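You operate a simulated robot arm through the tools that you are given. There is no shell and no other tool.

You are at the controls of a simulated robot arm. One attempt, no reset.

## Task
Isolate and test the big motor, unlatch and open the terminal lid wide, then swing all three links level.
Fine: motor switch off, orange test button before the lid; both lid latches stay free.

It is judged by the outcome, as a careful person would: the job done as asked, and still so three seconds after it is handed in. It fails if anything else is knocked over, pushed out of place, dropped, spilled or broken. Lids that push on must go on centred and level and be pressed home; caps that screw on are set level and turned clockwise until they are tight.

## Robot
A 7-joint arm with a three-finger gripper, fixed in place. Base frame: the origin is at the foot of the arm, x ahead of it, y to its left, z up. Units: cm, degrees, N and s.
Its first joint turns from -166.0 to 166.0 degrees. Payload 2.69 kg.
The TCP is the grasp point between the finger pads, 3 cm short of the fingertips. In the tool frame z runs along the fingers and y along their closing line. Largest opening 12.8 cm; the body of the gripper starts 11.7 cm behind the TCP.
Orientation is that of the tool frame in the base frame, as a unit quaternion [w, x, y, z]. With the fingers straight down and closing along the base's y, the tool's x points along the base's -x, its y along +y and its z along -z.

## Interface
- The arm moves only by the tool jog_arm. Its argument "series" is a list that holds one entry, the list of rows, each a list of 7 numbers: the turn, a rotation vector about the base's x, y, z in degrees, then the shift along the base's x, y, z in mm, then the gripper command, from -1 (shut) to 1 (fully open), values between in proportion. In form: [[[wx, wy, wz, tx, ty, tz, hand], ...]]. A call has 1 to 20 rows; each row shifts and turns the commanded pose from where the row before left it. Rows are played at 5 a second. More than 5 cm and 8.6 degrees between two rows, or a gripper value outside its range, and nothing of the call is played. Where a pose cannot be reached the arm comes as near as it can. A force on the tool above 90 N (or 10 N above the force at the start of the call, whichever is more), or a blocked arm, ends the call early, and 0.2 s more pass. Each finger halts on what it meets, pressing with about 22 N; the grip force reading is that of the motor and also rises with nothing between the fingers. The clock runs only during rows and for 0.2 s after the last one: add rows that do not move to give the fingers time. The reply holds the time, the measured pose of the TCP, the force on the tool along the base axes, the opening and the grip force, in the units named above and with some noise, with the torque about the TCP (base axes, N m) and any sound that the robot's microphone picked up.
- Cameras (640 x 400 px; columns grow to the right, rows downward): "scene" is fixed at [4.94, 65.02, 155.32]; the picture's right is [-0.38, -0.93, 0.00], its down [-0.59, 0.24, -0.77] and it looks along [0.71, -0.29, -0.64] (base axes); focal length 279 px, centre (320, 200). "wrist" rides on the gripper at [5.8, 5.4, -13.1] in the tool frame; the picture's right is [-0.68, 0.74, 0.00], its down [-0.62, -0.57, -0.55] and it looks along [-0.40, -0.37, 0.84] (tool axes); focal length 234 px, centre (320, 200).
- get_image(camera): a new picture of that camera. The clock stands still meanwhile.
- lift_body(by): slides the trunk up (or, below 0, down) by that many cm; the arm rides with it, the base frame stays. It gives what a move gives, with no picture.
- measure_at(camera, pixels): for up to 12 pixels [column, row] of the newest picture of that camera ("zoom" is the newest enlarged one), the place [x, y, z] in the base frame of the surface seen there, good to about 0.2 cm. The clock stands still meanwhile.
- inspect(camera, box): a new picture of the part [left, top, right, bottom] of that camera's present view, enlarged. The clock stands still meanwhile.
- finish_job(): hands the job in; it is judged then, once.

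Open the gripper and draw the arm clear of the work before you hand the job in, unless the task says otherwise.

The tools are called after "Emit:" as name(argument=value, ...) on one line, values as JSON. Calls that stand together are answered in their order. jog_arm: Moves the arm, as the interface text tells. Its arguments: {"type":"object","properties":{"series":{"type":"array"}},"required":["series"]} The other tools are called the same way: lift_body (by) slides the trunk up or down; get_image (camera) takes a picture; measure_at (camera, pixels) gives the place of the surface under pixels of a picture; inspect (camera, box) takes an enlarged picture of a part of a camera's view; finish_job () hands the job in.

At the start:

```text
clock: 0.0
tcp_pos: [56.78, 44.41, 134.92]
tool_rot: [0.0, 0.0, 1.0, -0.001]
force: [0.2, 0.0, 0.4]
torque: [-0.02, -0.03, 0.01]
opening: 12.78
gripper_force: 0.1
trunk travel left (down, up): [-15.0, 20.0]
```

scene: 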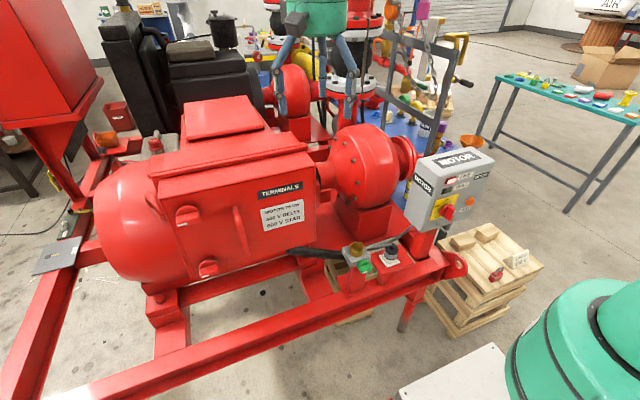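
wrist: 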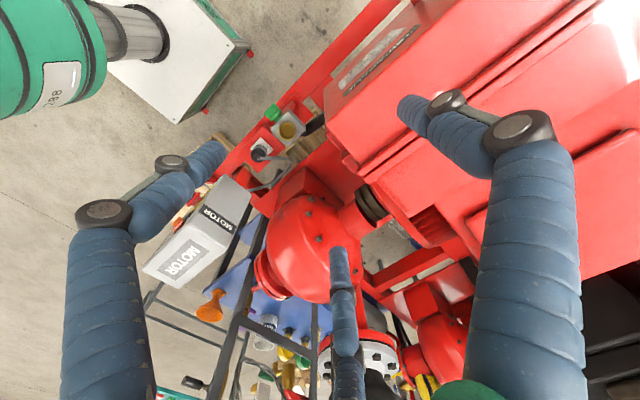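

The scene shows the big red motor with a terminal box (TERMINALS label at 280,190), two red latches near (187,215) and (207,268), and a MOTOR switch box at (450,190). I'll zoom in on each.

Emit:
inspect(camera="scene", box=[390, 130, 510, 240])

Emit:
inspect(camera="scene", box=[140, 130, 330, 290])

Emit:
inspect(camera="scene", box=[320, 220, 480, 320])

Emit:
inspect(camera="scene", box=[0, 0, 640, 400])

```text
3.64 times, centred on (450, 185) of scene
```

zoom: 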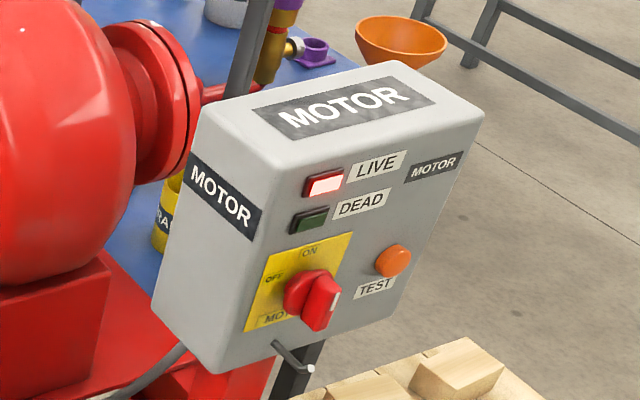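

```text
2.50 times, centred on (235, 210) of scene
```

zoom: 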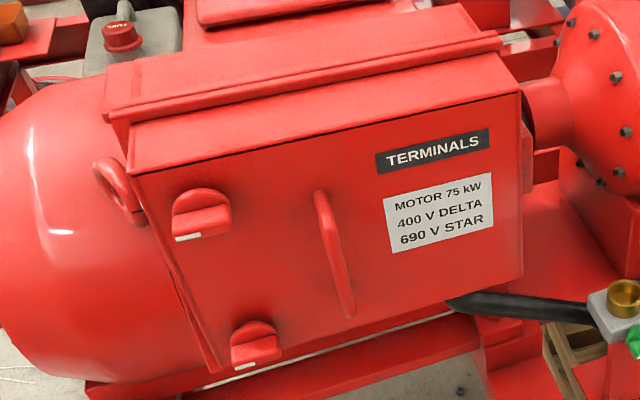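

```text
4.00 times, centred on (400, 270) of scene
```

zoom: 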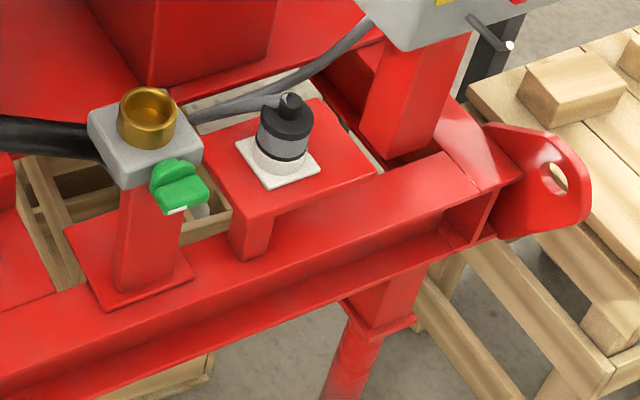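

```text
1.00 times, centred on (320, 200) of scene (not enlarged: the box is as wide or as high as the picture)
```

zoom: 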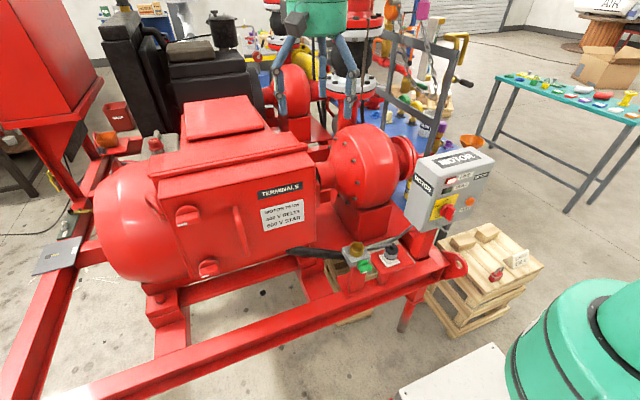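

I'll zoom into the switch panel again and measure its parts.

Emit:
inspect(camera="scene", box=[410, 140, 500, 230])

```text
4.44 times, centred on (455, 185) of scene
```

zoom: 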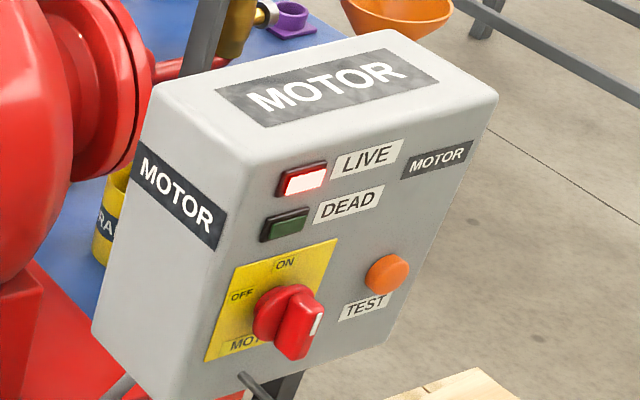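

The knob sits at zoom (290,320), test button at (388,273); ON label at (285,262), OFF at (243,295). Measuring points on the panel face and controls.

Emit:
measure_at(camera="zoom", pixels=[[388, 273], [318, 322], [295, 345], [290, 292], [265, 315], [300, 325], [285, 262], [243, 295], [245, 220], [490, 110], [170, 390], [400, 330]])

Emit:
measure_at(camera="scene", pixels=[[280, 190], [187, 213], [208, 267], [238, 230], [155, 180], [203, 280], [318, 160], [316, 238], [320, 190], [180, 194], [355, 248], [390, 253]])

```text
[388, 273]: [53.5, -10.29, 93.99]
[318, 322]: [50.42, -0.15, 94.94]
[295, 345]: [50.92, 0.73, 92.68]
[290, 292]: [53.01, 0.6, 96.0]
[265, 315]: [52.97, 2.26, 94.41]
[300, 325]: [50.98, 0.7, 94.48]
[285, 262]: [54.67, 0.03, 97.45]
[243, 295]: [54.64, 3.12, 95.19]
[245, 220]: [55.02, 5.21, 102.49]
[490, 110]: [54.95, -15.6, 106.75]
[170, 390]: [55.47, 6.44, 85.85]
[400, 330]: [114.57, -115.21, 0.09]
```

```text
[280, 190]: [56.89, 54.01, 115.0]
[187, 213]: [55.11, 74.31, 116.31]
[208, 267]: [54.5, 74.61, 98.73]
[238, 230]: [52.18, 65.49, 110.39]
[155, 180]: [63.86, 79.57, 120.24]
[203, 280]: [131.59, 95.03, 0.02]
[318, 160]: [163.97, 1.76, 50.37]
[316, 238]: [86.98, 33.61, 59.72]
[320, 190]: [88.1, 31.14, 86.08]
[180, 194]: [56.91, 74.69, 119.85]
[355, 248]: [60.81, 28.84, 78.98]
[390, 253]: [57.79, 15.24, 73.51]
```

Panel and lid faces are both at x≈55–57, facing the robot (−x). I'll zoom in on the two latches and the handle.

Emit:
inspect(camera="scene", box=[165, 190, 225, 230])

Emit:
inspect(camera="scene", box=[180, 245, 240, 285])

Emit:
inspect(camera="scene", box=[425, 185, 485, 225])

Emit:
inspect(camera="wrist", box=[320, 0, 640, 200])

```text
10.00 times, centred on (195, 210) of scene
```

zoom: 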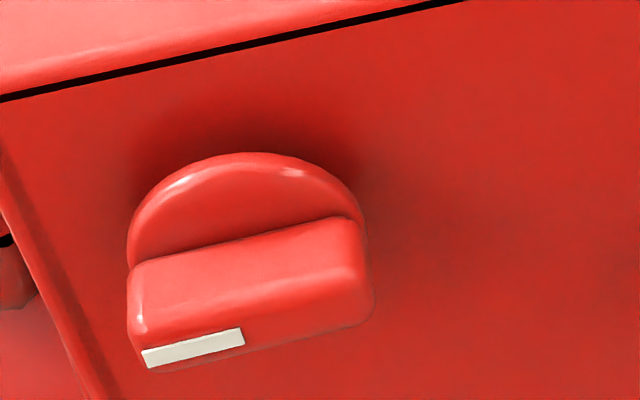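

```text
10.00 times, centred on (210, 265) of scene
```

zoom: 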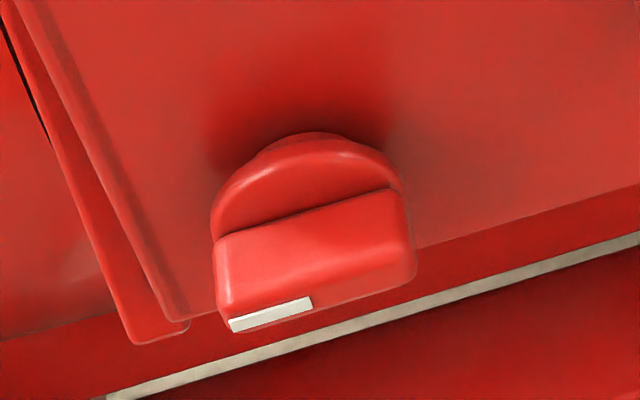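

```text
10.00 times, centred on (455, 205) of scene
```

zoom: 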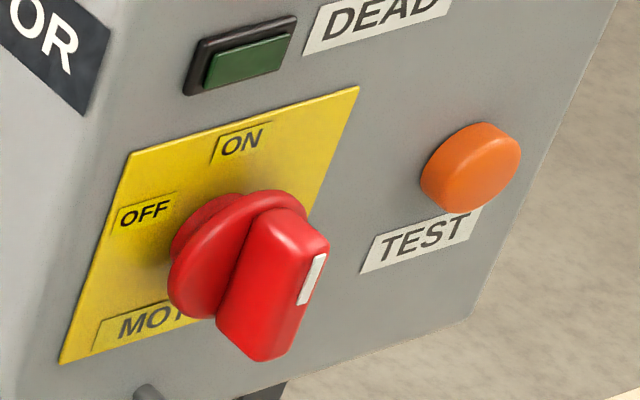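

```text
2.00 times, centred on (480, 100) of wrist
```

zoom: 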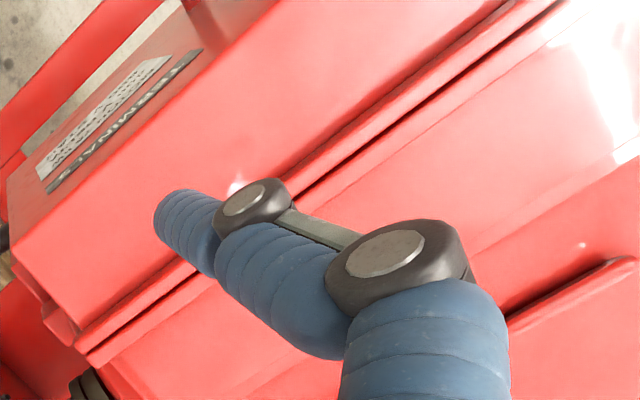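

The switch bar is vertical with its white mark at the top (ON); OFF is to the left (+y), so it needs a quarter turn counter-clockwise as seen from the robot. First I pull back from above the box and turn the tool to point along +x, in front of the panel.

Emit:
jog_arm(series=[[[0, 0, 0, -45, 0, 0, 0.5], [0, 0, 0, -45, 0, 0, 0.2], [0, 0, 0, -45, -10, 0, 0], [0, -7.5, 0, -10, -40, -20, 0], [0, -7.5, 0, -10, -40, -20, 0], [0, -7.5, 0, -10, -40, -20, 0], [0, -7.5, 0, -10, -40, -20, 0], [0, -7.5, 0, 0, -40, -28, 0], [0, -7.5, 0, 0, -40, -28, 0], [0, -7.5, 0, 0, -40, -28, 0], [0, -7.5, 0, 0, -40, -28, 0], [0, -7.5, 0, 0, -40, -28, 0], [0, -7.5, 0, 0, -30, -38, 0], [0, -7.5, 0, 0, -24, -38, 0], [0, -7.5, 0, 0, 0, -40, 0], [0, 0, 0, 0, 0, 0, 0]]])

```text
clock: 3.0
tcp_pos: [46.04, 3.59, 121.06]
tool_rot: [0.698, 0.104, 0.707, 0.037]
force: [-0.6, -1.3, 1.0]
torque: [0.03, 0.11, 0.2]
opening: 6.39
gripper_force: 0.1
trunk travel left (down, up): [-15.0, 20.0]
stopped in row 14: the arm was blocked; the commanded pose is now the measured one
```

The arm was blocked at row 14 near (46, 3.6, 121), possibly by reaching a limit. Let me look.

Emit:
get_image(camera="scene")

Emit:
get_image(camera="wrist")

```text
taken
```

scene: 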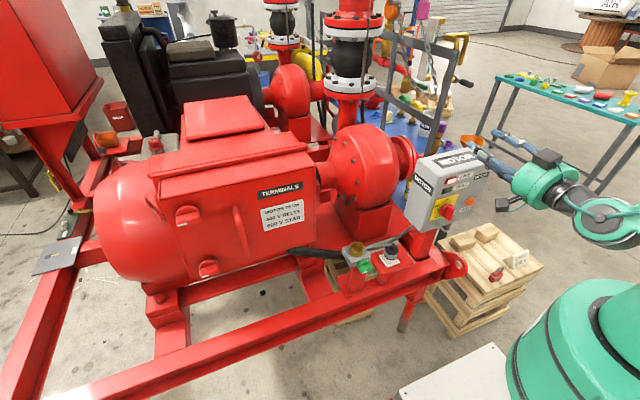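

```text
taken
```

wrist: 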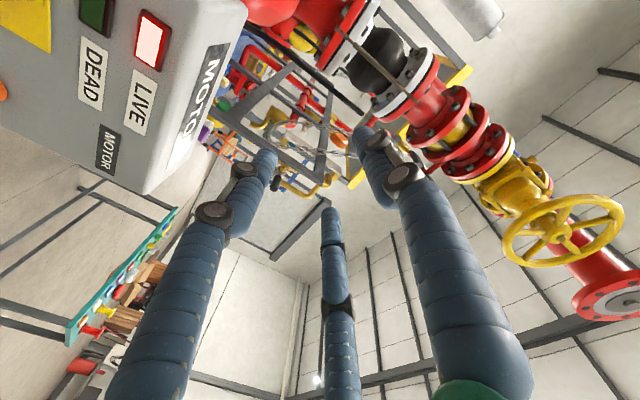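

The tool is horizontal and just above the panel; the arm was stopped short of its commanded pose. Measuring the arm parts and what look like fingers to understand the geometry.

Emit:
measure_at(camera="scene", pixels=[[590, 340], [620, 310], [560, 190], [610, 215], [530, 180], [520, 145], [490, 150], [505, 205], [470, 370], [545, 158], [635, 235], [600, 240]])

Emit:
measure_at(camera="wrist", pixels=[[325, 225], [335, 300], [345, 380], [200, 260], [265, 165], [215, 213], [405, 175], [460, 300], [365, 140], [150, 360], [480, 390], [150, 40]])

```text
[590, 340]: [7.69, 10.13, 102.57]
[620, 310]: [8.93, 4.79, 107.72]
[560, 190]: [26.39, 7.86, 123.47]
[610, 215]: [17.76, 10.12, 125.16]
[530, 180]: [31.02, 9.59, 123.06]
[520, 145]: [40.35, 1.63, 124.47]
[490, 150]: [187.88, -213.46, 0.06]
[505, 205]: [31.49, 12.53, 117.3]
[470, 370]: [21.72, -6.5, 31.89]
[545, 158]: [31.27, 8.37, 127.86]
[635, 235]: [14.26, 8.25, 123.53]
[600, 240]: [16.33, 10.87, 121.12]
```

```text
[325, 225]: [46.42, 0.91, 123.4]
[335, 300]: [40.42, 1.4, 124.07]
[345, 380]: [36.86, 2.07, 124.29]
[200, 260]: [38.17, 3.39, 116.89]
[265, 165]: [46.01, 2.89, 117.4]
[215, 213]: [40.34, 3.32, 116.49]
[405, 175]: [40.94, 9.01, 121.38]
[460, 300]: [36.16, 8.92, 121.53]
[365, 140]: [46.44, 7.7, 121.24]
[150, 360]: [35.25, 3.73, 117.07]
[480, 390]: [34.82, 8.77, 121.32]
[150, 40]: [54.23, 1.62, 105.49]
```

The pictures show three finger links. I'll close and look at how the fingertips meet, to know the true contact geometry.

Emit:
jog_arm(series=[[[0, 0, 0, 0, 0, 0, -1], [0, 0, 0, 0, 0, 0, -1], [0, 0, 0, 0, 0, 0, -1], [0, 0, 0, 0, 0, 0, -1]]])

Emit:
get_image(camera="wrist")

Emit:
inspect(camera="scene", box=[440, 100, 640, 240])

```text
clock: 4.0
tcp_pos: [46.14, 3.68, 120.93]
tool_rot: [0.698, 0.105, 0.708, 0.036]
force: [-0.5, -0.2, 0.1]
torque: [0.0, 0.0, 0.03]
opening: 0.22
gripper_force: 21.9
trunk travel left (down, up): [-15.0, 20.0]
```

```text
taken
```

wrist: 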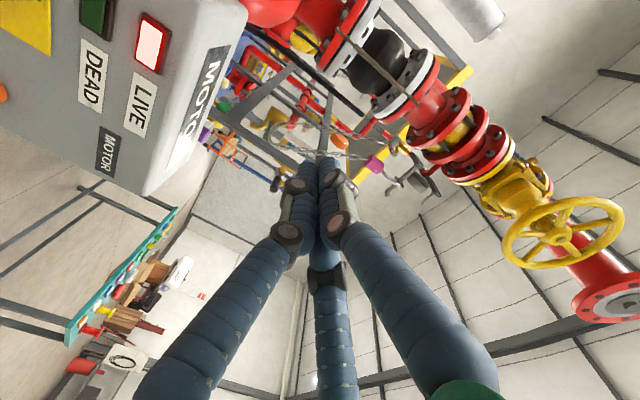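

```text
2.86 times, centred on (540, 170) of scene
```

zoom: 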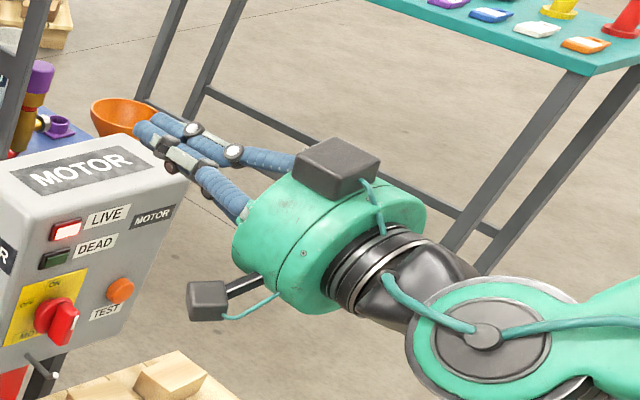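

The three finger links close centrically to the TCP, good. The wrist at x≈22 is too near the shoulder (green housing at z≈105), so I raise the trunk 20 cm to give the arm room to fold.

Emit:
lift_body(by=20)

```text
clock: 6.1
tcp_pos: [46.23, 3.7, 140.78]
tool_rot: [0.698, 0.103, 0.708, 0.035]
force: [-0.5, 0.2, 0.3]
torque: [0.0, 0.0, -0.01]
opening: 0.23
gripper_force: 22.1
trunk travel left (down, up): [-35.0, 0.0]
```

Correcting the small tilt, backing off, and descending in front of the panel toward z≈94.

Emit:
jog_arm(series=[[[-5.7, -0.4, 2.75, -30, 0, 0, -1], [-5.7, -0.3, 2.75, -30, -15, 0, -1], [0, 0, 0, 0, -15, -40, -0.5], [0, 0, 0, 0, 0, -45, -0.3], [0, 0, 0, 0, 0, -45, -0.3], [0, 0, 0, 0, 0, -45, -0.3], [0, 0, 0, 0, 0, -45, -0.3], [0, 0, 0, 0, 0, -45, -0.3], [0, 0, 0, 0, 0, -45, -0.3], [0, 0, 0, 0, 0, -45, -0.3], [0, 0, 0, 0, 0, -45, -0.3], [0, 0, 0, 0, 0, -45, -0.3], [0, 0, 0, 0, 0, -20, -0.3], [0, 0, 0, 0, 0, 0, -0.3]]])

```text
clock: 7.1
tcp_pos: [46.18, 3.24, 147.33]
tool_rot: [0.77, 0.016, 0.638, 0.011]
force: [-1.1, 0.3, 0.0]
torque: [0.06, 0.04, -0.03]
opening: 4.46
gripper_force: 0.0
out of reach, approached as far as the arm can: row 2, 3, 4
trunk travel left (down, up): [-35.0, 0.0]
stopped in row 4: the arm was blocked; the commanded pose is now the measured one
```

The arm is at some joint limit (tool tilted up, z=147). Let me see its posture.

Emit:
get_image(camera="scene")

Emit:
get_image(camera="wrist")

```text
taken
```

scene: 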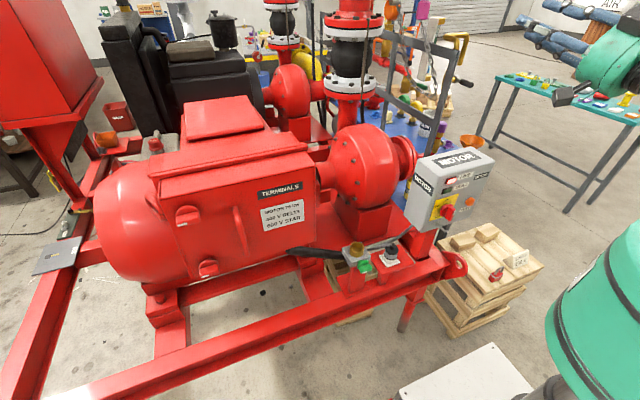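

```text
taken
```

wrist: 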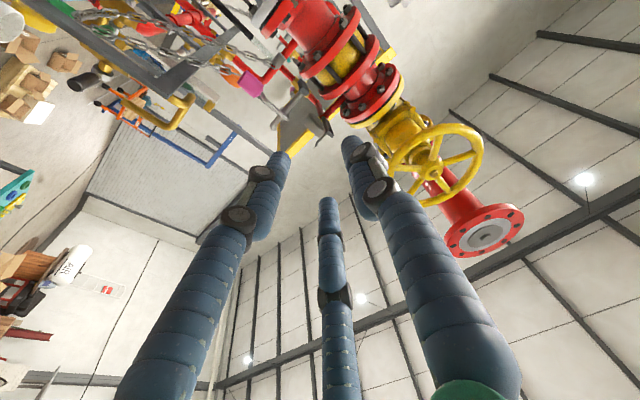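

Let me measure the visible shoulder housing and hand in this picture to find the shoulder height.

Emit:
measure_at(camera="scene", pixels=[[620, 235], [600, 290], [560, 320], [600, 350], [630, 380], [560, 390], [600, 60], [570, 95], [630, 60], [635, 290], [636, 225], [545, 30]])

```text
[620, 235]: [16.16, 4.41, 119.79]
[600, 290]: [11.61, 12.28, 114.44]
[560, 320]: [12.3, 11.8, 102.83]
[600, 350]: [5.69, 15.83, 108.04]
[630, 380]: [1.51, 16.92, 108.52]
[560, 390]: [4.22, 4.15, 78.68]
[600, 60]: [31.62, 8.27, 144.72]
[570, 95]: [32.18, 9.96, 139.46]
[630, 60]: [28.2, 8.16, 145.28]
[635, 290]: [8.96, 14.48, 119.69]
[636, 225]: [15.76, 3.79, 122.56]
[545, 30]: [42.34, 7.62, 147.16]
```

The housing at trunk +20 tops out near z≈125, so the shoulder is about z≈130; the wrist needs to sit below and away from it. I'll pitch the tool downward 45°, move to y≈25 where there is free space, then descend.

Emit:
jog_arm(series=[[[0, 8, 0, 0, 20, -10, -0.4], [0, 8, 0, 0, 40, -20, -0.4], [0, 8, 0, 0, 40, -25, -0.4], [0, 8, 0, 0, 40, -25, -0.4], [0, 8, 0, 10, 40, -25, -0.4], [0, 8, 0, 10, 20, -40, -0.4], [0, 7.5, 0, 10, 0, -45, -0.4], [0, 0, 0, 0, 0, -45, -0.4], [0, 0, 0, 0, 0, -45, -0.4], [0, 0, 0, 0, 0, 0, -0.4]]])

```text
clock: 9.3
tcp_pos: [49.56, 23.27, 119.15]
tool_rot: [0.383, 0.019, 0.923, 0.004]
force: [-0.5, 0.5, 0.1]
torque: [-0.03, 0.01, -0.01]
opening: 3.84
gripper_force: 0.1
trunk travel left (down, up): [-35.0, 0.0]
```

That worked (tool 45° down at (49.6, 23.3, 119)). Continue descending, then move across to the switch and reduce the tilt to 30°.

Emit:
jog_arm(series=[[[-0.6, 0, 0.9, -10, 0, -45, -0.4], [-0.7, 0, 0.9, -10, 0, -45, -0.4], [0, 0, 0, -10, 0, -45, -0.4], [0, 0, 0, -10, 0, -45, -0.4], [0, -3, 0, -10, -25, -25, -0.4], [0, -3, 0, -10, -45, -8, -0.4], [0, -3, 0, -5, -45, 0, -0.4], [0, -3, 0, 0, -45, 0, -0.4], [0, -3, 0, 0, -45, 0, -0.4], [0, 0, 0, 0, -28, 0, -0.4], [0, 0, 0, 0, 0, 0, -0.4]]])

Emit:
get_image(camera="scene")

Emit:
get_image(camera="wrist")

```text
clock: 11.7
tcp_pos: [46.41, 6.11, 111.86]
tool_rot: [0.499, 0.0, 0.867, -0.008]
force: [-0.6, -0.4, 0.1]
torque: [0.02, -0.04, 0.0]
opening: 3.85
gripper_force: 0.1
out of reach, approached as far as the arm can: row 5, 6, 7, 8, 9, 10
trunk travel left (down, up): [-35.0, 0.0]
```

```text
taken
```

scene: 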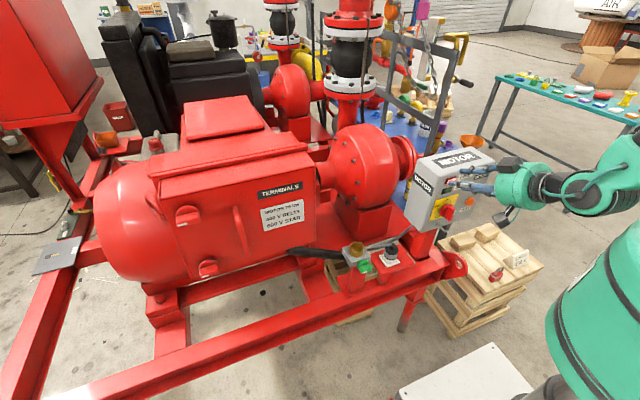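

```text
taken
```

wrist: 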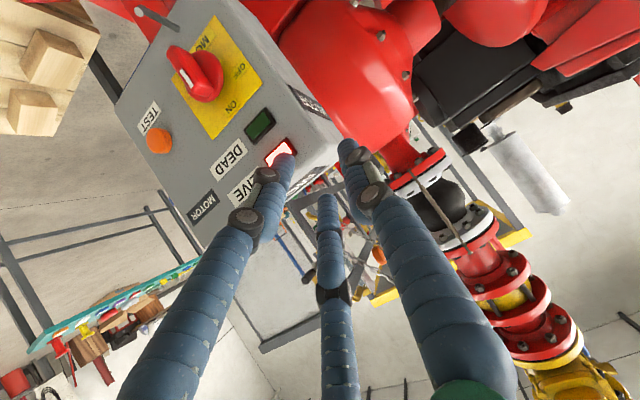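

The wrist is too close to the column below the shoulder. A better plan is wrist above the shoulder: raise the tool, then drop the trunk fully, keeping ~30–45° downward tilt.

Emit:
jog_arm(series=[[[0, 2.5, 0, 0, 0, 45, -0.4], [0, 2.5, 0, 0, 0, 45, -0.4], [0, 2.5, 0, 0, 0, 45, -0.4], [0, 2.5, 0, 0, 0, 45, -0.4], [0, 2.5, 0, 0, 0, 45, -0.4], [0, 2.5, 0, 0, 0, 45, -0.4], [0, 0, 0, 0, 0, 45, -0.4], [0, 0, 0, 0, 0, 45, -0.4], [0, 0, 0, 0, 0, 0, -0.4]]])

```text
clock: 13.7
tcp_pos: [45.93, 6.44, 147.75]
tool_rot: [0.385, 0.001, 0.923, -0.001]
force: [-0.1, -0.1, 0.8]
torque: [-0.02, -0.01, 0.01]
opening: 3.83
gripper_force: 0.1
trunk travel left (down, up): [-35.0, 0.0]
```

Now at z=147.8 with 45° tilt; lowering the trunk by 35 cm brings the TCP to about z=113, x=46, clear of the panel.

Emit:
lift_body(by=-35)

Emit:
jog_arm(series=[[[0, -2.5, 0, -10, -15, -20, -0.4], [0, -2.5, 0, -10, -15, -30, -0.4], [0, -2.5, 0, 0, -20, -30, -0.4], [0, -2.5, 0, 0, -15, -40, -0.4], [0, -2.5, 0, 0, 0, -40, -0.4], [0, -2.5, 0, 0, 0, -28, -0.4], [0, 0, 0, 0, 0, 0, -0.4]]])

Emit:
get_image(camera="scene")

Emit:
get_image(camera="wrist")

```text
clock: 17.1
tcp_pos: [46.05, 6.41, 112.69]
tool_rot: [0.384, 0.002, 0.923, -0.002]
force: [-0.7, 0.3, 0.4]
torque: [-0.02, 0.02, 0.01]
opening: 3.85
gripper_force: 0.1
trunk travel left (down, up): [0.0, 35.0]
```

```text
clock: 18.7
tcp_pos: [44.25, 0.24, 94.76]
tool_rot: [0.503, 0.001, 0.864, -0.002]
force: [0.5, -0.4, -0.4]
torque: [-0.02, -0.02, -0.01]
opening: 3.82
gripper_force: 0.0
out of reach, approached as far as the arm can: row 5
trunk travel left (down, up): [0.0, 35.0]
```

```text
taken
```

scene: 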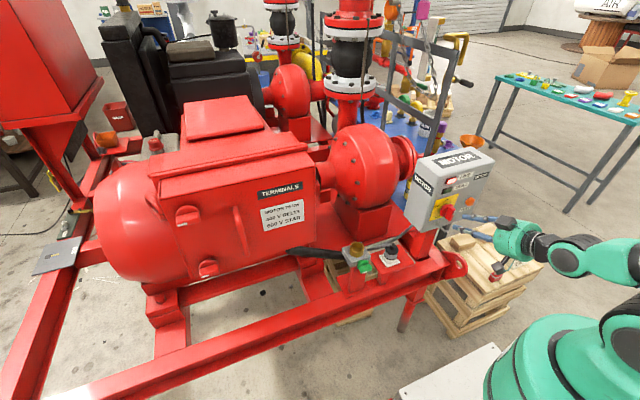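

```text
taken
```

wrist: 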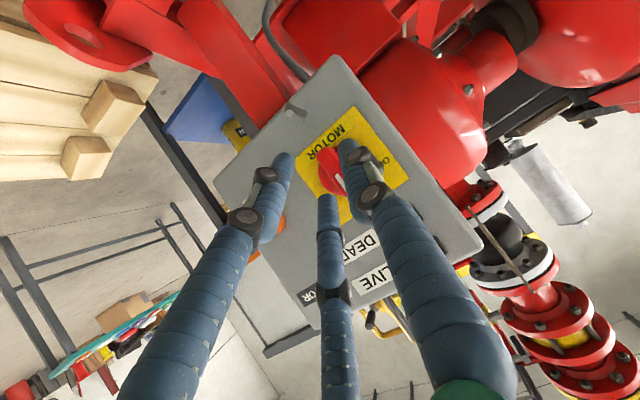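

Now I'm right in front of the switch at (44.3, 0.2, 94.8) with a 30° down tilt. I'll zoom via the wrist camera and measure the knob bar and button.

Emit:
inspect(camera="wrist", box=[260, 90, 420, 220])

Emit:
inspect(camera="scene", box=[420, 180, 500, 230])

```text
3.08 times, centred on (340, 155) of wrist
```

zoom: 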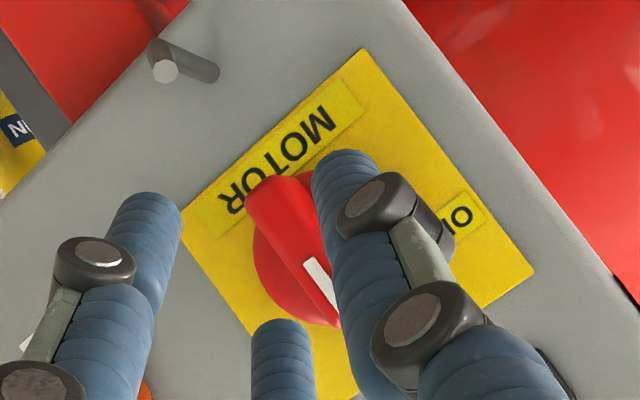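

```text
8.00 times, centred on (460, 205) of scene
```

zoom: 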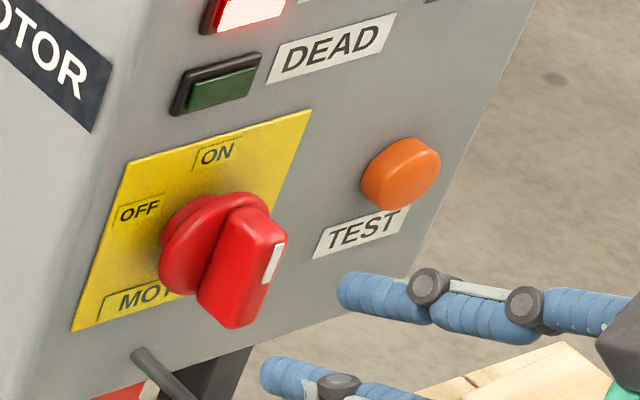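

Measuring knob features in this scene zoom.

Emit:
measure_at(camera="zoom", pixels=[[255, 212], [278, 243], [270, 285], [238, 322], [230, 270], [205, 305], [232, 200], [165, 250], [180, 300], [410, 165], [385, 175], [150, 235]])

```text
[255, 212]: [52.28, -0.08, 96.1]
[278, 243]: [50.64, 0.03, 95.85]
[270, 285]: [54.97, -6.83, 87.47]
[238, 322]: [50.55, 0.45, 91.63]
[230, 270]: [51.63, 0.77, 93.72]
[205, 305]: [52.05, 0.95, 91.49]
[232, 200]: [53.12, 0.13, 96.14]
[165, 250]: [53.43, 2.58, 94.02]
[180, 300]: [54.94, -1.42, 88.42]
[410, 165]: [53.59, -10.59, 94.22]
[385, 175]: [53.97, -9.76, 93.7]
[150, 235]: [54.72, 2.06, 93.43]
```

The bar's centre is at about y=0.1, z=93.9, front face x=50.5, disc front x≈53. I move the fingers around the bar (TCP ≈ (49.7, 0.1, 95.3), tips ≈ x 52.3) and close.

Emit:
jog_arm(series=[[[0, 0, 0, 20, 0, 5, -0.4], [0, 0, 0, 20, -1, 0, -0.4], [0, 0, 0, 14, 0, 0, -0.4], [0, 0, 0, 0, 0, 0, -0.4]]])

Emit:
inspect(camera="scene", box=[420, 180, 500, 230])

Emit:
inspect(camera="wrist", box=[260, 90, 420, 220])

```text
clock: 19.7
tcp_pos: [49.29, -0.04, 95.12]
tool_rot: [0.502, 0.002, 0.865, -0.001]
force: [-11.4, -12.4, 18.4]
torque: [-0.19, 0.2, -0.36]
opening: 6.31
gripper_force: 12.4
trunk travel left (down, up): [0.0, 35.0]
```

```text
8.00 times, centred on (460, 205) of scene
```

zoom: 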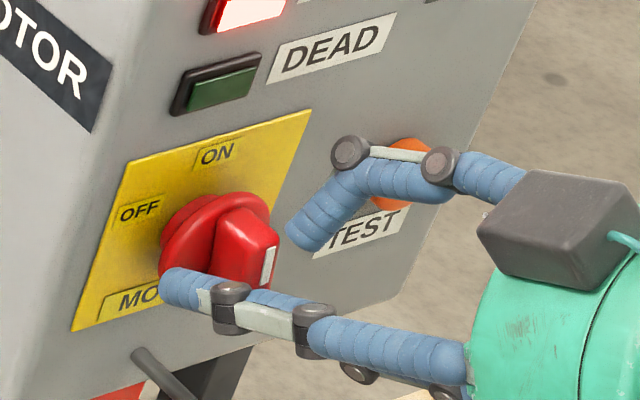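

```text
3.08 times, centred on (340, 155) of wrist
```

zoom: 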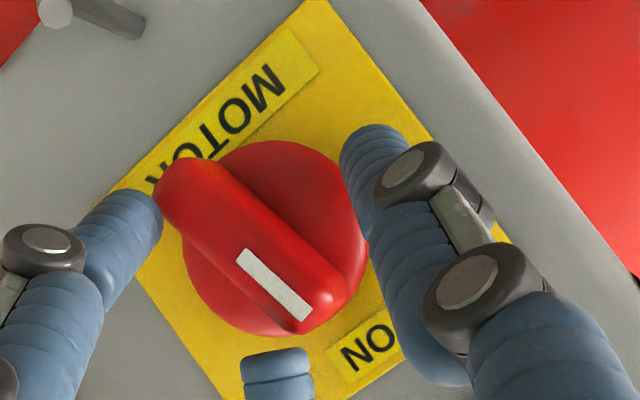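

The fingers touched the knob disc (opening was forced to 6.3). The knob is short, so I'll back off and instead close the fingers into one stiff bundle and push the bar's top end leftwards through the quarter turn.

Emit:
jog_arm(series=[[[0, 0, 0, -30, 0, 0, 0], [0, 0, 0, -30, -40, 0, -0.5], [0, 0, 0, 0, 0, 0, -1], [0, 0, 0, 0, 0, 0, -1], [0, 0, 0, 0, 0, 0, -1], [0, 0, 0, 0, 0, 0, -1]]])

Emit:
inspect(camera="scene", box=[420, 170, 540, 245])

Emit:
get_image(camera="wrist")

```text
clock: 21.1
tcp_pos: [43.39, -4.07, 94.77]
tool_rot: [0.502, 0.001, 0.865, -0.001]
force: [0.0, 0.6, 0.6]
torque: [-0.02, 0.01, -0.01]
opening: 1.68
gripper_force: 21.8
trunk travel left (down, up): [0.0, 35.0]
```

```text
5.33 times, centred on (480, 208) of scene
```

zoom: 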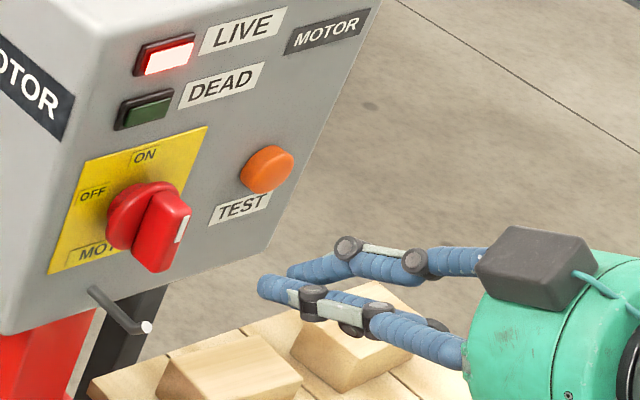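

```text
taken
```

wrist: 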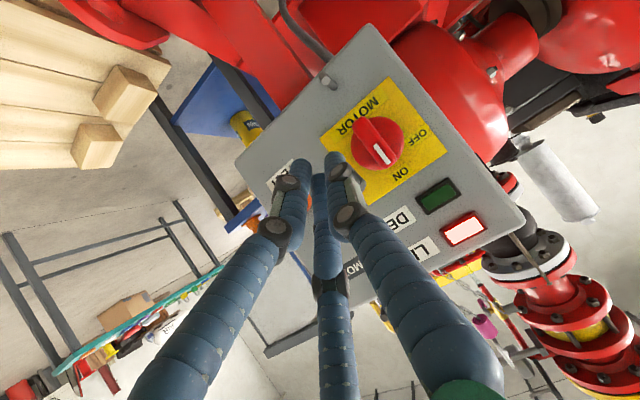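

The fingers jammed at 1.7 cm with one tip bent. I'll open fully and close again to reset the finger posture.

Emit:
jog_arm(series=[[[0, 0, 0, -20, -10, 0, 1], [0, 0, 0, 0, 0, 0, 1], [0, 0, 0, 0, 0, 0, 1], [0, 0, 0, 0, 0, 0, 1], [0, 0, 0, 0, 0, 0, -1], [0, 0, 0, 0, 0, 0, -1], [0, 0, 0, 0, 0, 0, -1], [0, 0, 0, 0, 0, 0, -1], [0, 0, 0, 0, 0, 0, -1]]])

Emit:
inspect(camera="scene", box=[420, 170, 540, 245])

Emit:
get_image(camera="wrist")

```text
clock: 23.1
tcp_pos: [41.25, -4.85, 94.74]
tool_rot: [0.501, 0.001, 0.865, -0.001]
force: [0.4, 0.2, 0.3]
torque: [-0.01, 0.01, -0.01]
opening: 0.22
gripper_force: 21.5
trunk travel left (down, up): [0.0, 35.0]
```

```text
5.33 times, centred on (480, 208) of scene
```

zoom: 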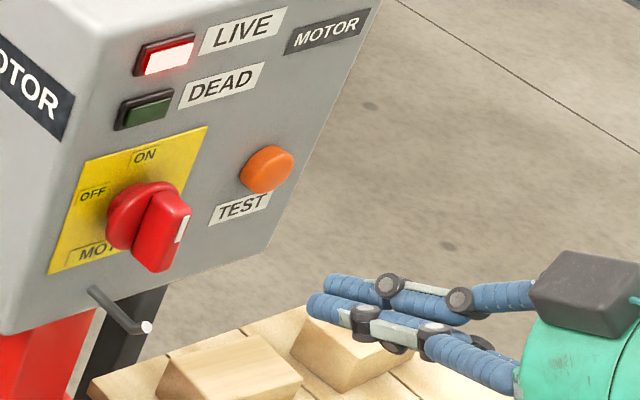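

```text
taken
```

wrist: 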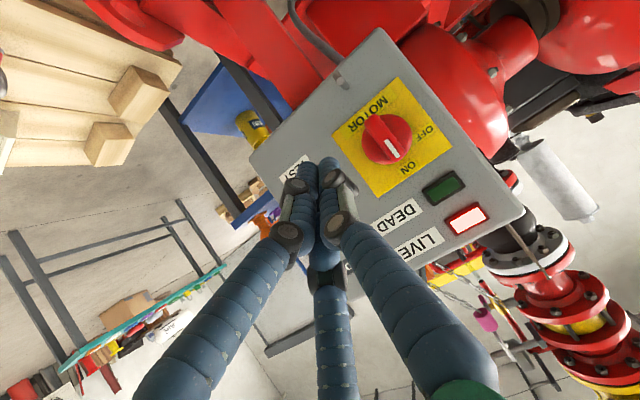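

The bundle is now clean. Measuring its tip width.

Emit:
measure_at(camera="wrist", pixels=[[305, 170], [328, 165], [343, 175], [300, 195], [345, 195], [322, 195], [320, 240], [325, 290]])

Emit:
measure_at(camera="zoom", pixels=[[310, 305], [312, 295], [330, 285], [340, 315], [335, 278], [345, 300], [190, 205], [160, 270], [170, 225], [140, 245], [112, 215], [155, 185]])

```text
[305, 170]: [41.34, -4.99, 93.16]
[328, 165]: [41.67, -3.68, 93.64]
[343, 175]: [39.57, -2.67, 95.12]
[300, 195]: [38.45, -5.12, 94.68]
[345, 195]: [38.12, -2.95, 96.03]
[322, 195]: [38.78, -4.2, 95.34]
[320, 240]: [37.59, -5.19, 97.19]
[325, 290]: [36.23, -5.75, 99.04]
```

```text
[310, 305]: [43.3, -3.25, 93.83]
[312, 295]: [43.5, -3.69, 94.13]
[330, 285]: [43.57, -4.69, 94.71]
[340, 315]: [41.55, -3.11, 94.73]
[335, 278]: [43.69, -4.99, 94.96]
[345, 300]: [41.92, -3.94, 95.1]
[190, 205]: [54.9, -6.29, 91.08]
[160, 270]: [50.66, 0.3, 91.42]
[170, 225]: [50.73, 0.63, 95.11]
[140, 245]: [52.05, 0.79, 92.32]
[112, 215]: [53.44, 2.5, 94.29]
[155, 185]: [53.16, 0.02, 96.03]
```

Bundle radius is ~1.6 cm, tip 2.5 cm ahead of the TCP. I approach on the right of the bar's top half and sweep left and over in an arc to turn it 90° to OFF.

Emit:
jog_arm(series=[[[0, 0, 0, 30, 3, 21, -1], [0, 0, 0, 30, 0, 0, -1], [0, 0, 0, 25, 0, 0, -1], [0, 0, 0, 0, 0, 0, -1], [0, 0, 0, 0, 11, 0, -1], [0, 0, 0, 0, 11, 0, -1], [0, 0, 0, 0, 6, 5, -1], [0, 0, 0, 0, 6, 5, -1], [0, 0, 0, 0, 0, 0, -1]]])

Emit:
inspect(camera="scene", box=[420, 170, 540, 245])

```text
clock: 25.1
tcp_pos: [49.93, -1.33, 98.34]
tool_rot: [0.501, 0.0, 0.865, 0.0]
force: [0.2, -0.1, 0.3]
torque: [-0.01, 0.03, 0.0]
opening: 0.24
gripper_force: 21.9
trunk travel left (down, up): [0.0, 35.0]
```

```text
5.33 times, centred on (480, 208) of scene
```

zoom: 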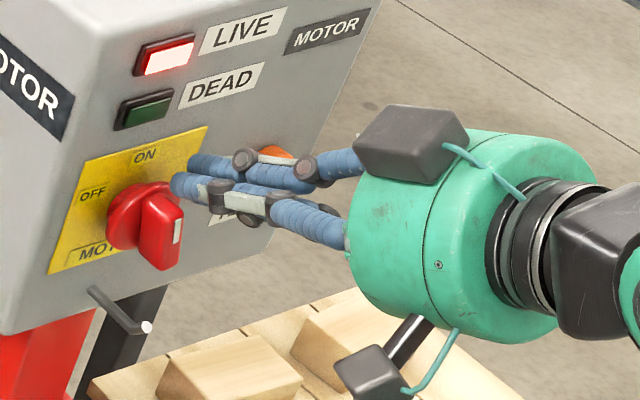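

The bundle passed above the bar without touching (z too high, force ≈0). I'll go back right, drop to z≈96.3, and sweep again.

Emit:
jog_arm(series=[[[0, 0, 0, 0, -32, 0, -1], [0, 0, 0, 0, 0, -20, -1], [0, 0, 0, 0, 0, 0, -1], [0, 0, 0, 0, 11, 0, -1], [0, 0, 0, 0, 11, 0, -1], [0, 0, 0, 0, 5, 4, -1], [0, 0, 0, 0, 5, 4, -1], [0, 0, 0, 0, 0, 0, -1]]])

Emit:
inspect(camera="scene", box=[420, 170, 540, 245])

```text
clock: 26.9
tcp_pos: [49.88, -1.25, 97.04]
tool_rot: [0.502, 0.0, 0.865, -0.001]
force: [0.0, 0.0, -1.1]
torque: [0.02, 0.0, -0.03]
opening: 0.24
gripper_force: 21.8
trunk travel left (down, up): [0.0, 35.0]
```

```text
5.33 times, centred on (480, 208) of scene
```

zoom: 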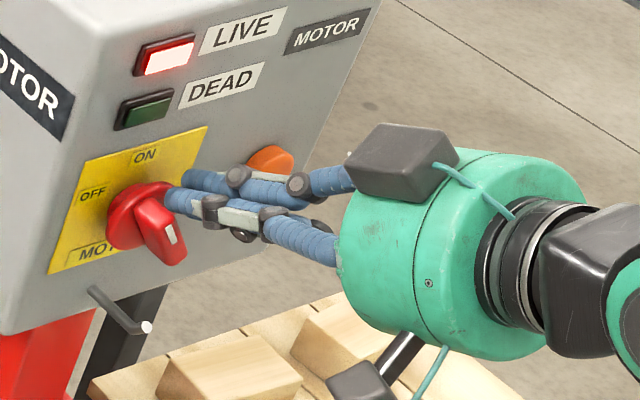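

The bar has begun rotating left (~30°). Continue the arc to OFF.

Emit:
jog_arm(series=[[[0, 0, 0, 0, 7, 4, -1], [0, 0, 0, 0, 8, 2, -1], [0, 0, 0, 0, 8, -1, -1], [0, 0, 0, 0, 8, -3, -1], [0, 0, 0, 0, 0, -4, -1], [0, 0, 0, 0, 0, 0, -1]]])

Emit:
inspect(camera="scene", box=[420, 170, 540, 245])

```text
clock: 28.3
tcp_pos: [49.78, 1.86, 97.04]
tool_rot: [0.503, 0.001, 0.864, -0.002]
force: [-3.0, 0.2, 12.8]
torque: [0.0, -0.14, -0.06]
opening: 0.24
gripper_force: 21.7
trunk travel left (down, up): [0.0, 35.0]
```

```text
5.33 times, centred on (480, 208) of scene
```

zoom: 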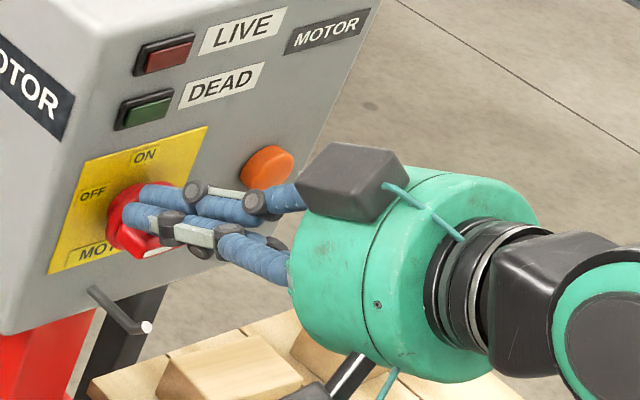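

The LIVE lamp went out. A slight extra push down, then I back off to check the bar's final position.

Emit:
jog_arm(series=[[[0, 0, 0, 0, 0, -3, -1], [0, 0, 0, 0, 0, -3, -1], [0, 0, 0, 0, 0, 0, -1], [0, 0, 0, 0, 0, 15, -1], [0, 0, 0, -30, -10, 10, -1], [0, 0, 0, -40, -45, 0, -1], [0, 0, 0, 0, -30, 0, -1], [0, 0, 0, 0, 0, 0, -1]]])

Emit:
inspect(camera="scene", box=[420, 170, 540, 245])

```text
refused: row 6 steps farther than a row can; nothing moved
```

```text
5.33 times, centred on (480, 208) of scene
```

zoom: 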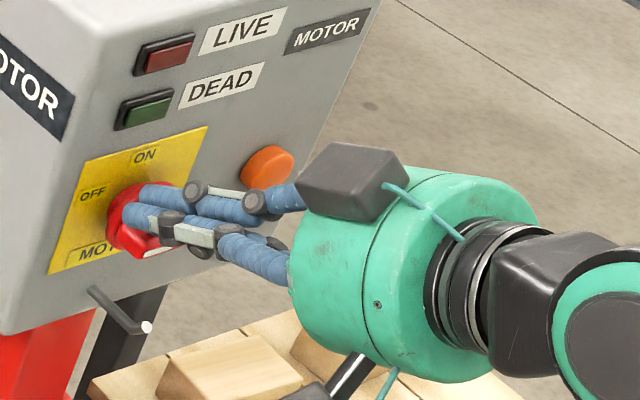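

One row was too long; resending with smaller steps.

Emit:
jog_arm(series=[[[0, 0, 0, 0, 0, -3, -1], [0, 0, 0, 0, 0, -3, -1], [0, 0, 0, 0, 0, 0, -1], [0, 0, 0, 0, 0, 15, -1], [0, 0, 0, -30, -10, 10, -1], [0, 0, 0, -30, -35, 0, -1], [0, 0, 0, 0, -40, -10, -1], [0, 0, 0, 0, 0, 0, -1]]])

Emit:
inspect(camera="scene", box=[420, 170, 540, 245])

Emit:
get_image(camera="wrist")

```text
clock: 30.1
tcp_pos: [43.73, -6.48, 97.71]
tool_rot: [0.501, 0.002, 0.865, -0.001]
force: [0.1, 0.2, -0.7]
torque: [-0.03, -0.03, 0.04]
opening: 0.22
gripper_force: 22.2
trunk travel left (down, up): [0.0, 35.0]
```

```text
5.33 times, centred on (480, 208) of scene
```

zoom: 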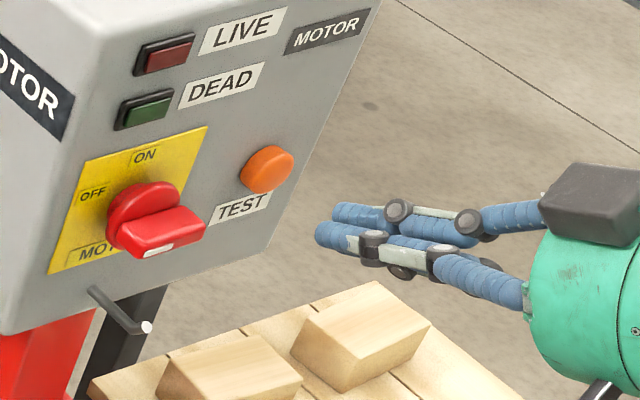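

```text
taken
```

wrist: 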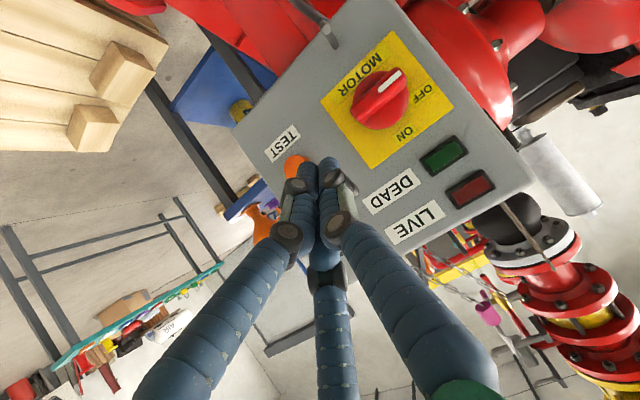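

The switch now points to OFF (bar horizontal, mark left). Next I line up with the orange TEST button (53.4, −10.3, 94) and press it gently.

Emit:
jog_arm(series=[[[0, 0, 0, 0, -37, -25, -1], [0, 0, 0, 30, 0, 0, -1], [0, 0, 0, 30, 0, 0, -1], [0, 0, 0, 5, 0, 0, -1], [0, 0, 0, 4, 0, 0, -1], [0, 0, 0, 4, 0, 0, -1], [0, 0, 0, 0, 0, 0, -1], [0, 0, 0, 0, 0, 0, -1]]])

Emit:
inspect(camera="scene", box=[420, 170, 540, 245])

```text
clock: 31.9
tcp_pos: [51.06, -10.46, 95.19]
tool_rot: [0.502, 0.002, 0.865, -0.001]
force: [0.1, -0.6, -0.2]
torque: [0.0, -0.03, 0.01]
opening: 0.25
gripper_force: 21.6
trunk travel left (down, up): [0.0, 35.0]
```

```text
5.33 times, centred on (480, 208) of scene
```

zoom: 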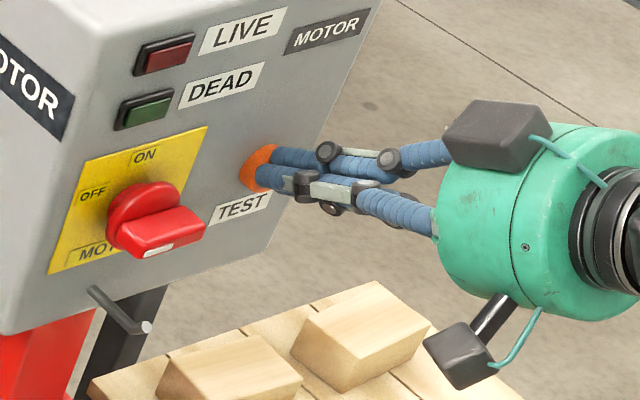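

Almost touching, no force yet. Pressing further in small steps.

Emit:
jog_arm(series=[[[0, 0, 0, 4, 0, 0, -1], [0, 0, 0, 3, 0, 0, -1], [0, 0, 0, 3, 0, 0, -1], [0, 0, 0, 0, 0, 0, -1], [0, 0, 0, 0, 0, 0, -1]]])

Emit:
inspect(camera="scene", box=[420, 170, 540, 245])

```text
clock: 33.1
tcp_pos: [52.1, -10.47, 95.06]
tool_rot: [0.501, 0.002, 0.865, -0.001]
force: [-36.6, -7.6, 2.4]
torque: [0.02, 0.15, -0.46]
opening: 0.23
gripper_force: 21.8
trunk travel left (down, up): [0.0, 35.0]
heard: click
```

```text
5.33 times, centred on (480, 208) of scene
```

zoom: 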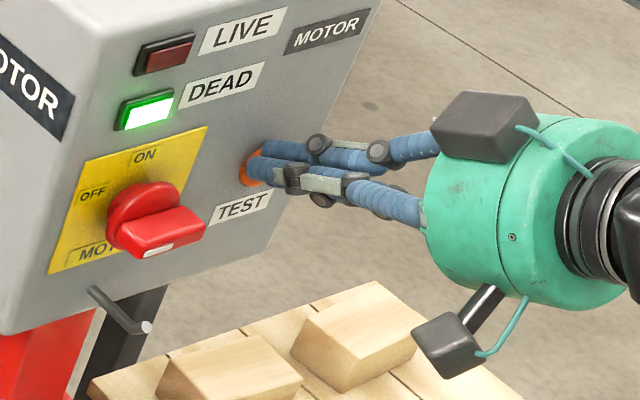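

DEAD lamp is lit and a click was heard. Releasing the button, backing off, and checking the panel and the lid latches again.

Emit:
jog_arm(series=[[[0, 0, 0, 0, 0, 0, -1], [0, 0, 0, -20, 0, 0, -1], [0, 0, 0, -40, 0, 0, -1], [0, 0, 0, -30, 10, 30, -1], [0, 0, 0, 0, 30, 40, -1], [0, 0, 0, 0, 30, 40, -1], [0, 0, 0, 0, 30, 40, -1], [0, 0, 0, 0, 45, 20, -1], [0, 0, 0, 0, 48, 0, -1], [0, 0, 0, 0, 48, 0, -1], [0, 0, 0, 0, 48, 0, -1], [0, 0, 0, 0, 48, 0, -1], [0, 0, 0, 0, 48, 0, -1], [0, 0, 0, 0, 48, 0, -1], [0, 0, 0, 0, 0, 0, -1]]])

Emit:
get_image(camera="scene")

Emit:
get_image(camera="wrist")

```text
clock: 36.3
tcp_pos: [43.33, 32.68, 112.37]
tool_rot: [0.501, 0.001, 0.865, -0.002]
force: [0.2, -0.3, -1.0]
torque: [0.02, -0.04, -0.04]
opening: 0.25
gripper_force: 22.2
trunk travel left (down, up): [0.0, 35.0]
```

```text
taken
```

scene: 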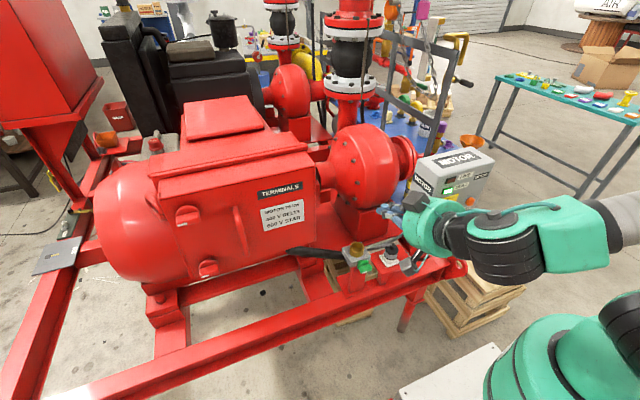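

```text
taken
```

wrist: 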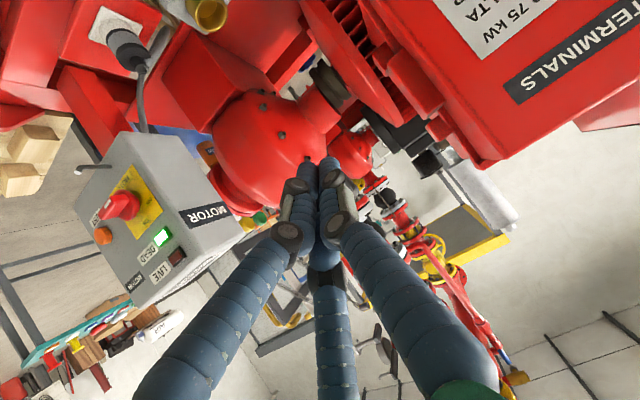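

DEAD stays lit and the switch is OFF. Now I move left along the lid front to y≈70 while levelling the tool to horizontal.

Emit:
jog_arm(series=[[[0, -4, 0, -10, 40, 0, -1], [0, -4, 0, -10, 40, 0, -1], [0, -4, 0, -10, 40, 0, -1], [0, -4, 0, 0, 45, 0, -1], [0, -4, 0, 0, 45, 0, -1], [0, -4, 0, 0, 45, 0, -1], [0, -4, 0, 0, 45, 0, -1], [0, -2, 0, 0, 45, 0, -1], [0, 0, 0, 0, 35, 0, -1], [0, 0, 0, 0, 0, 0, -1]]])

Emit:
get_image(camera="scene")

Emit:
get_image(camera="wrist")

```text
clock: 38.5
tcp_pos: [40.23, 71.38, 112.12]
tool_rot: [0.708, 0.001, 0.706, -0.002]
force: [-0.4, 0.3, -1.1]
torque: [-0.01, -0.07, -0.05]
opening: 0.21
gripper_force: 21.9
trunk travel left (down, up): [0.0, 35.0]
```

```text
taken
```

scene: 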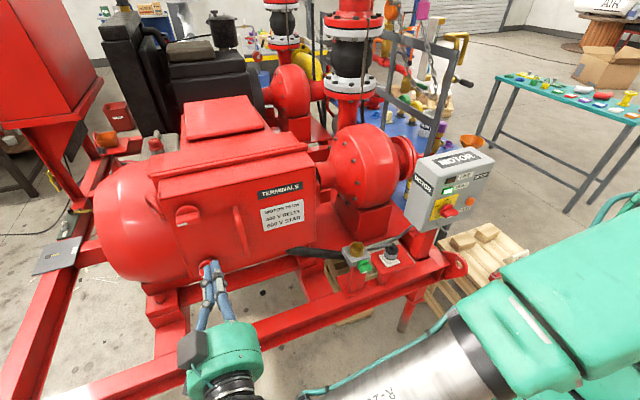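

```text
taken
```

wrist: 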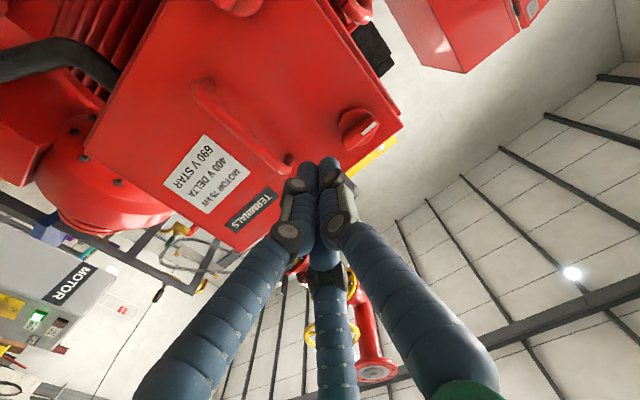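

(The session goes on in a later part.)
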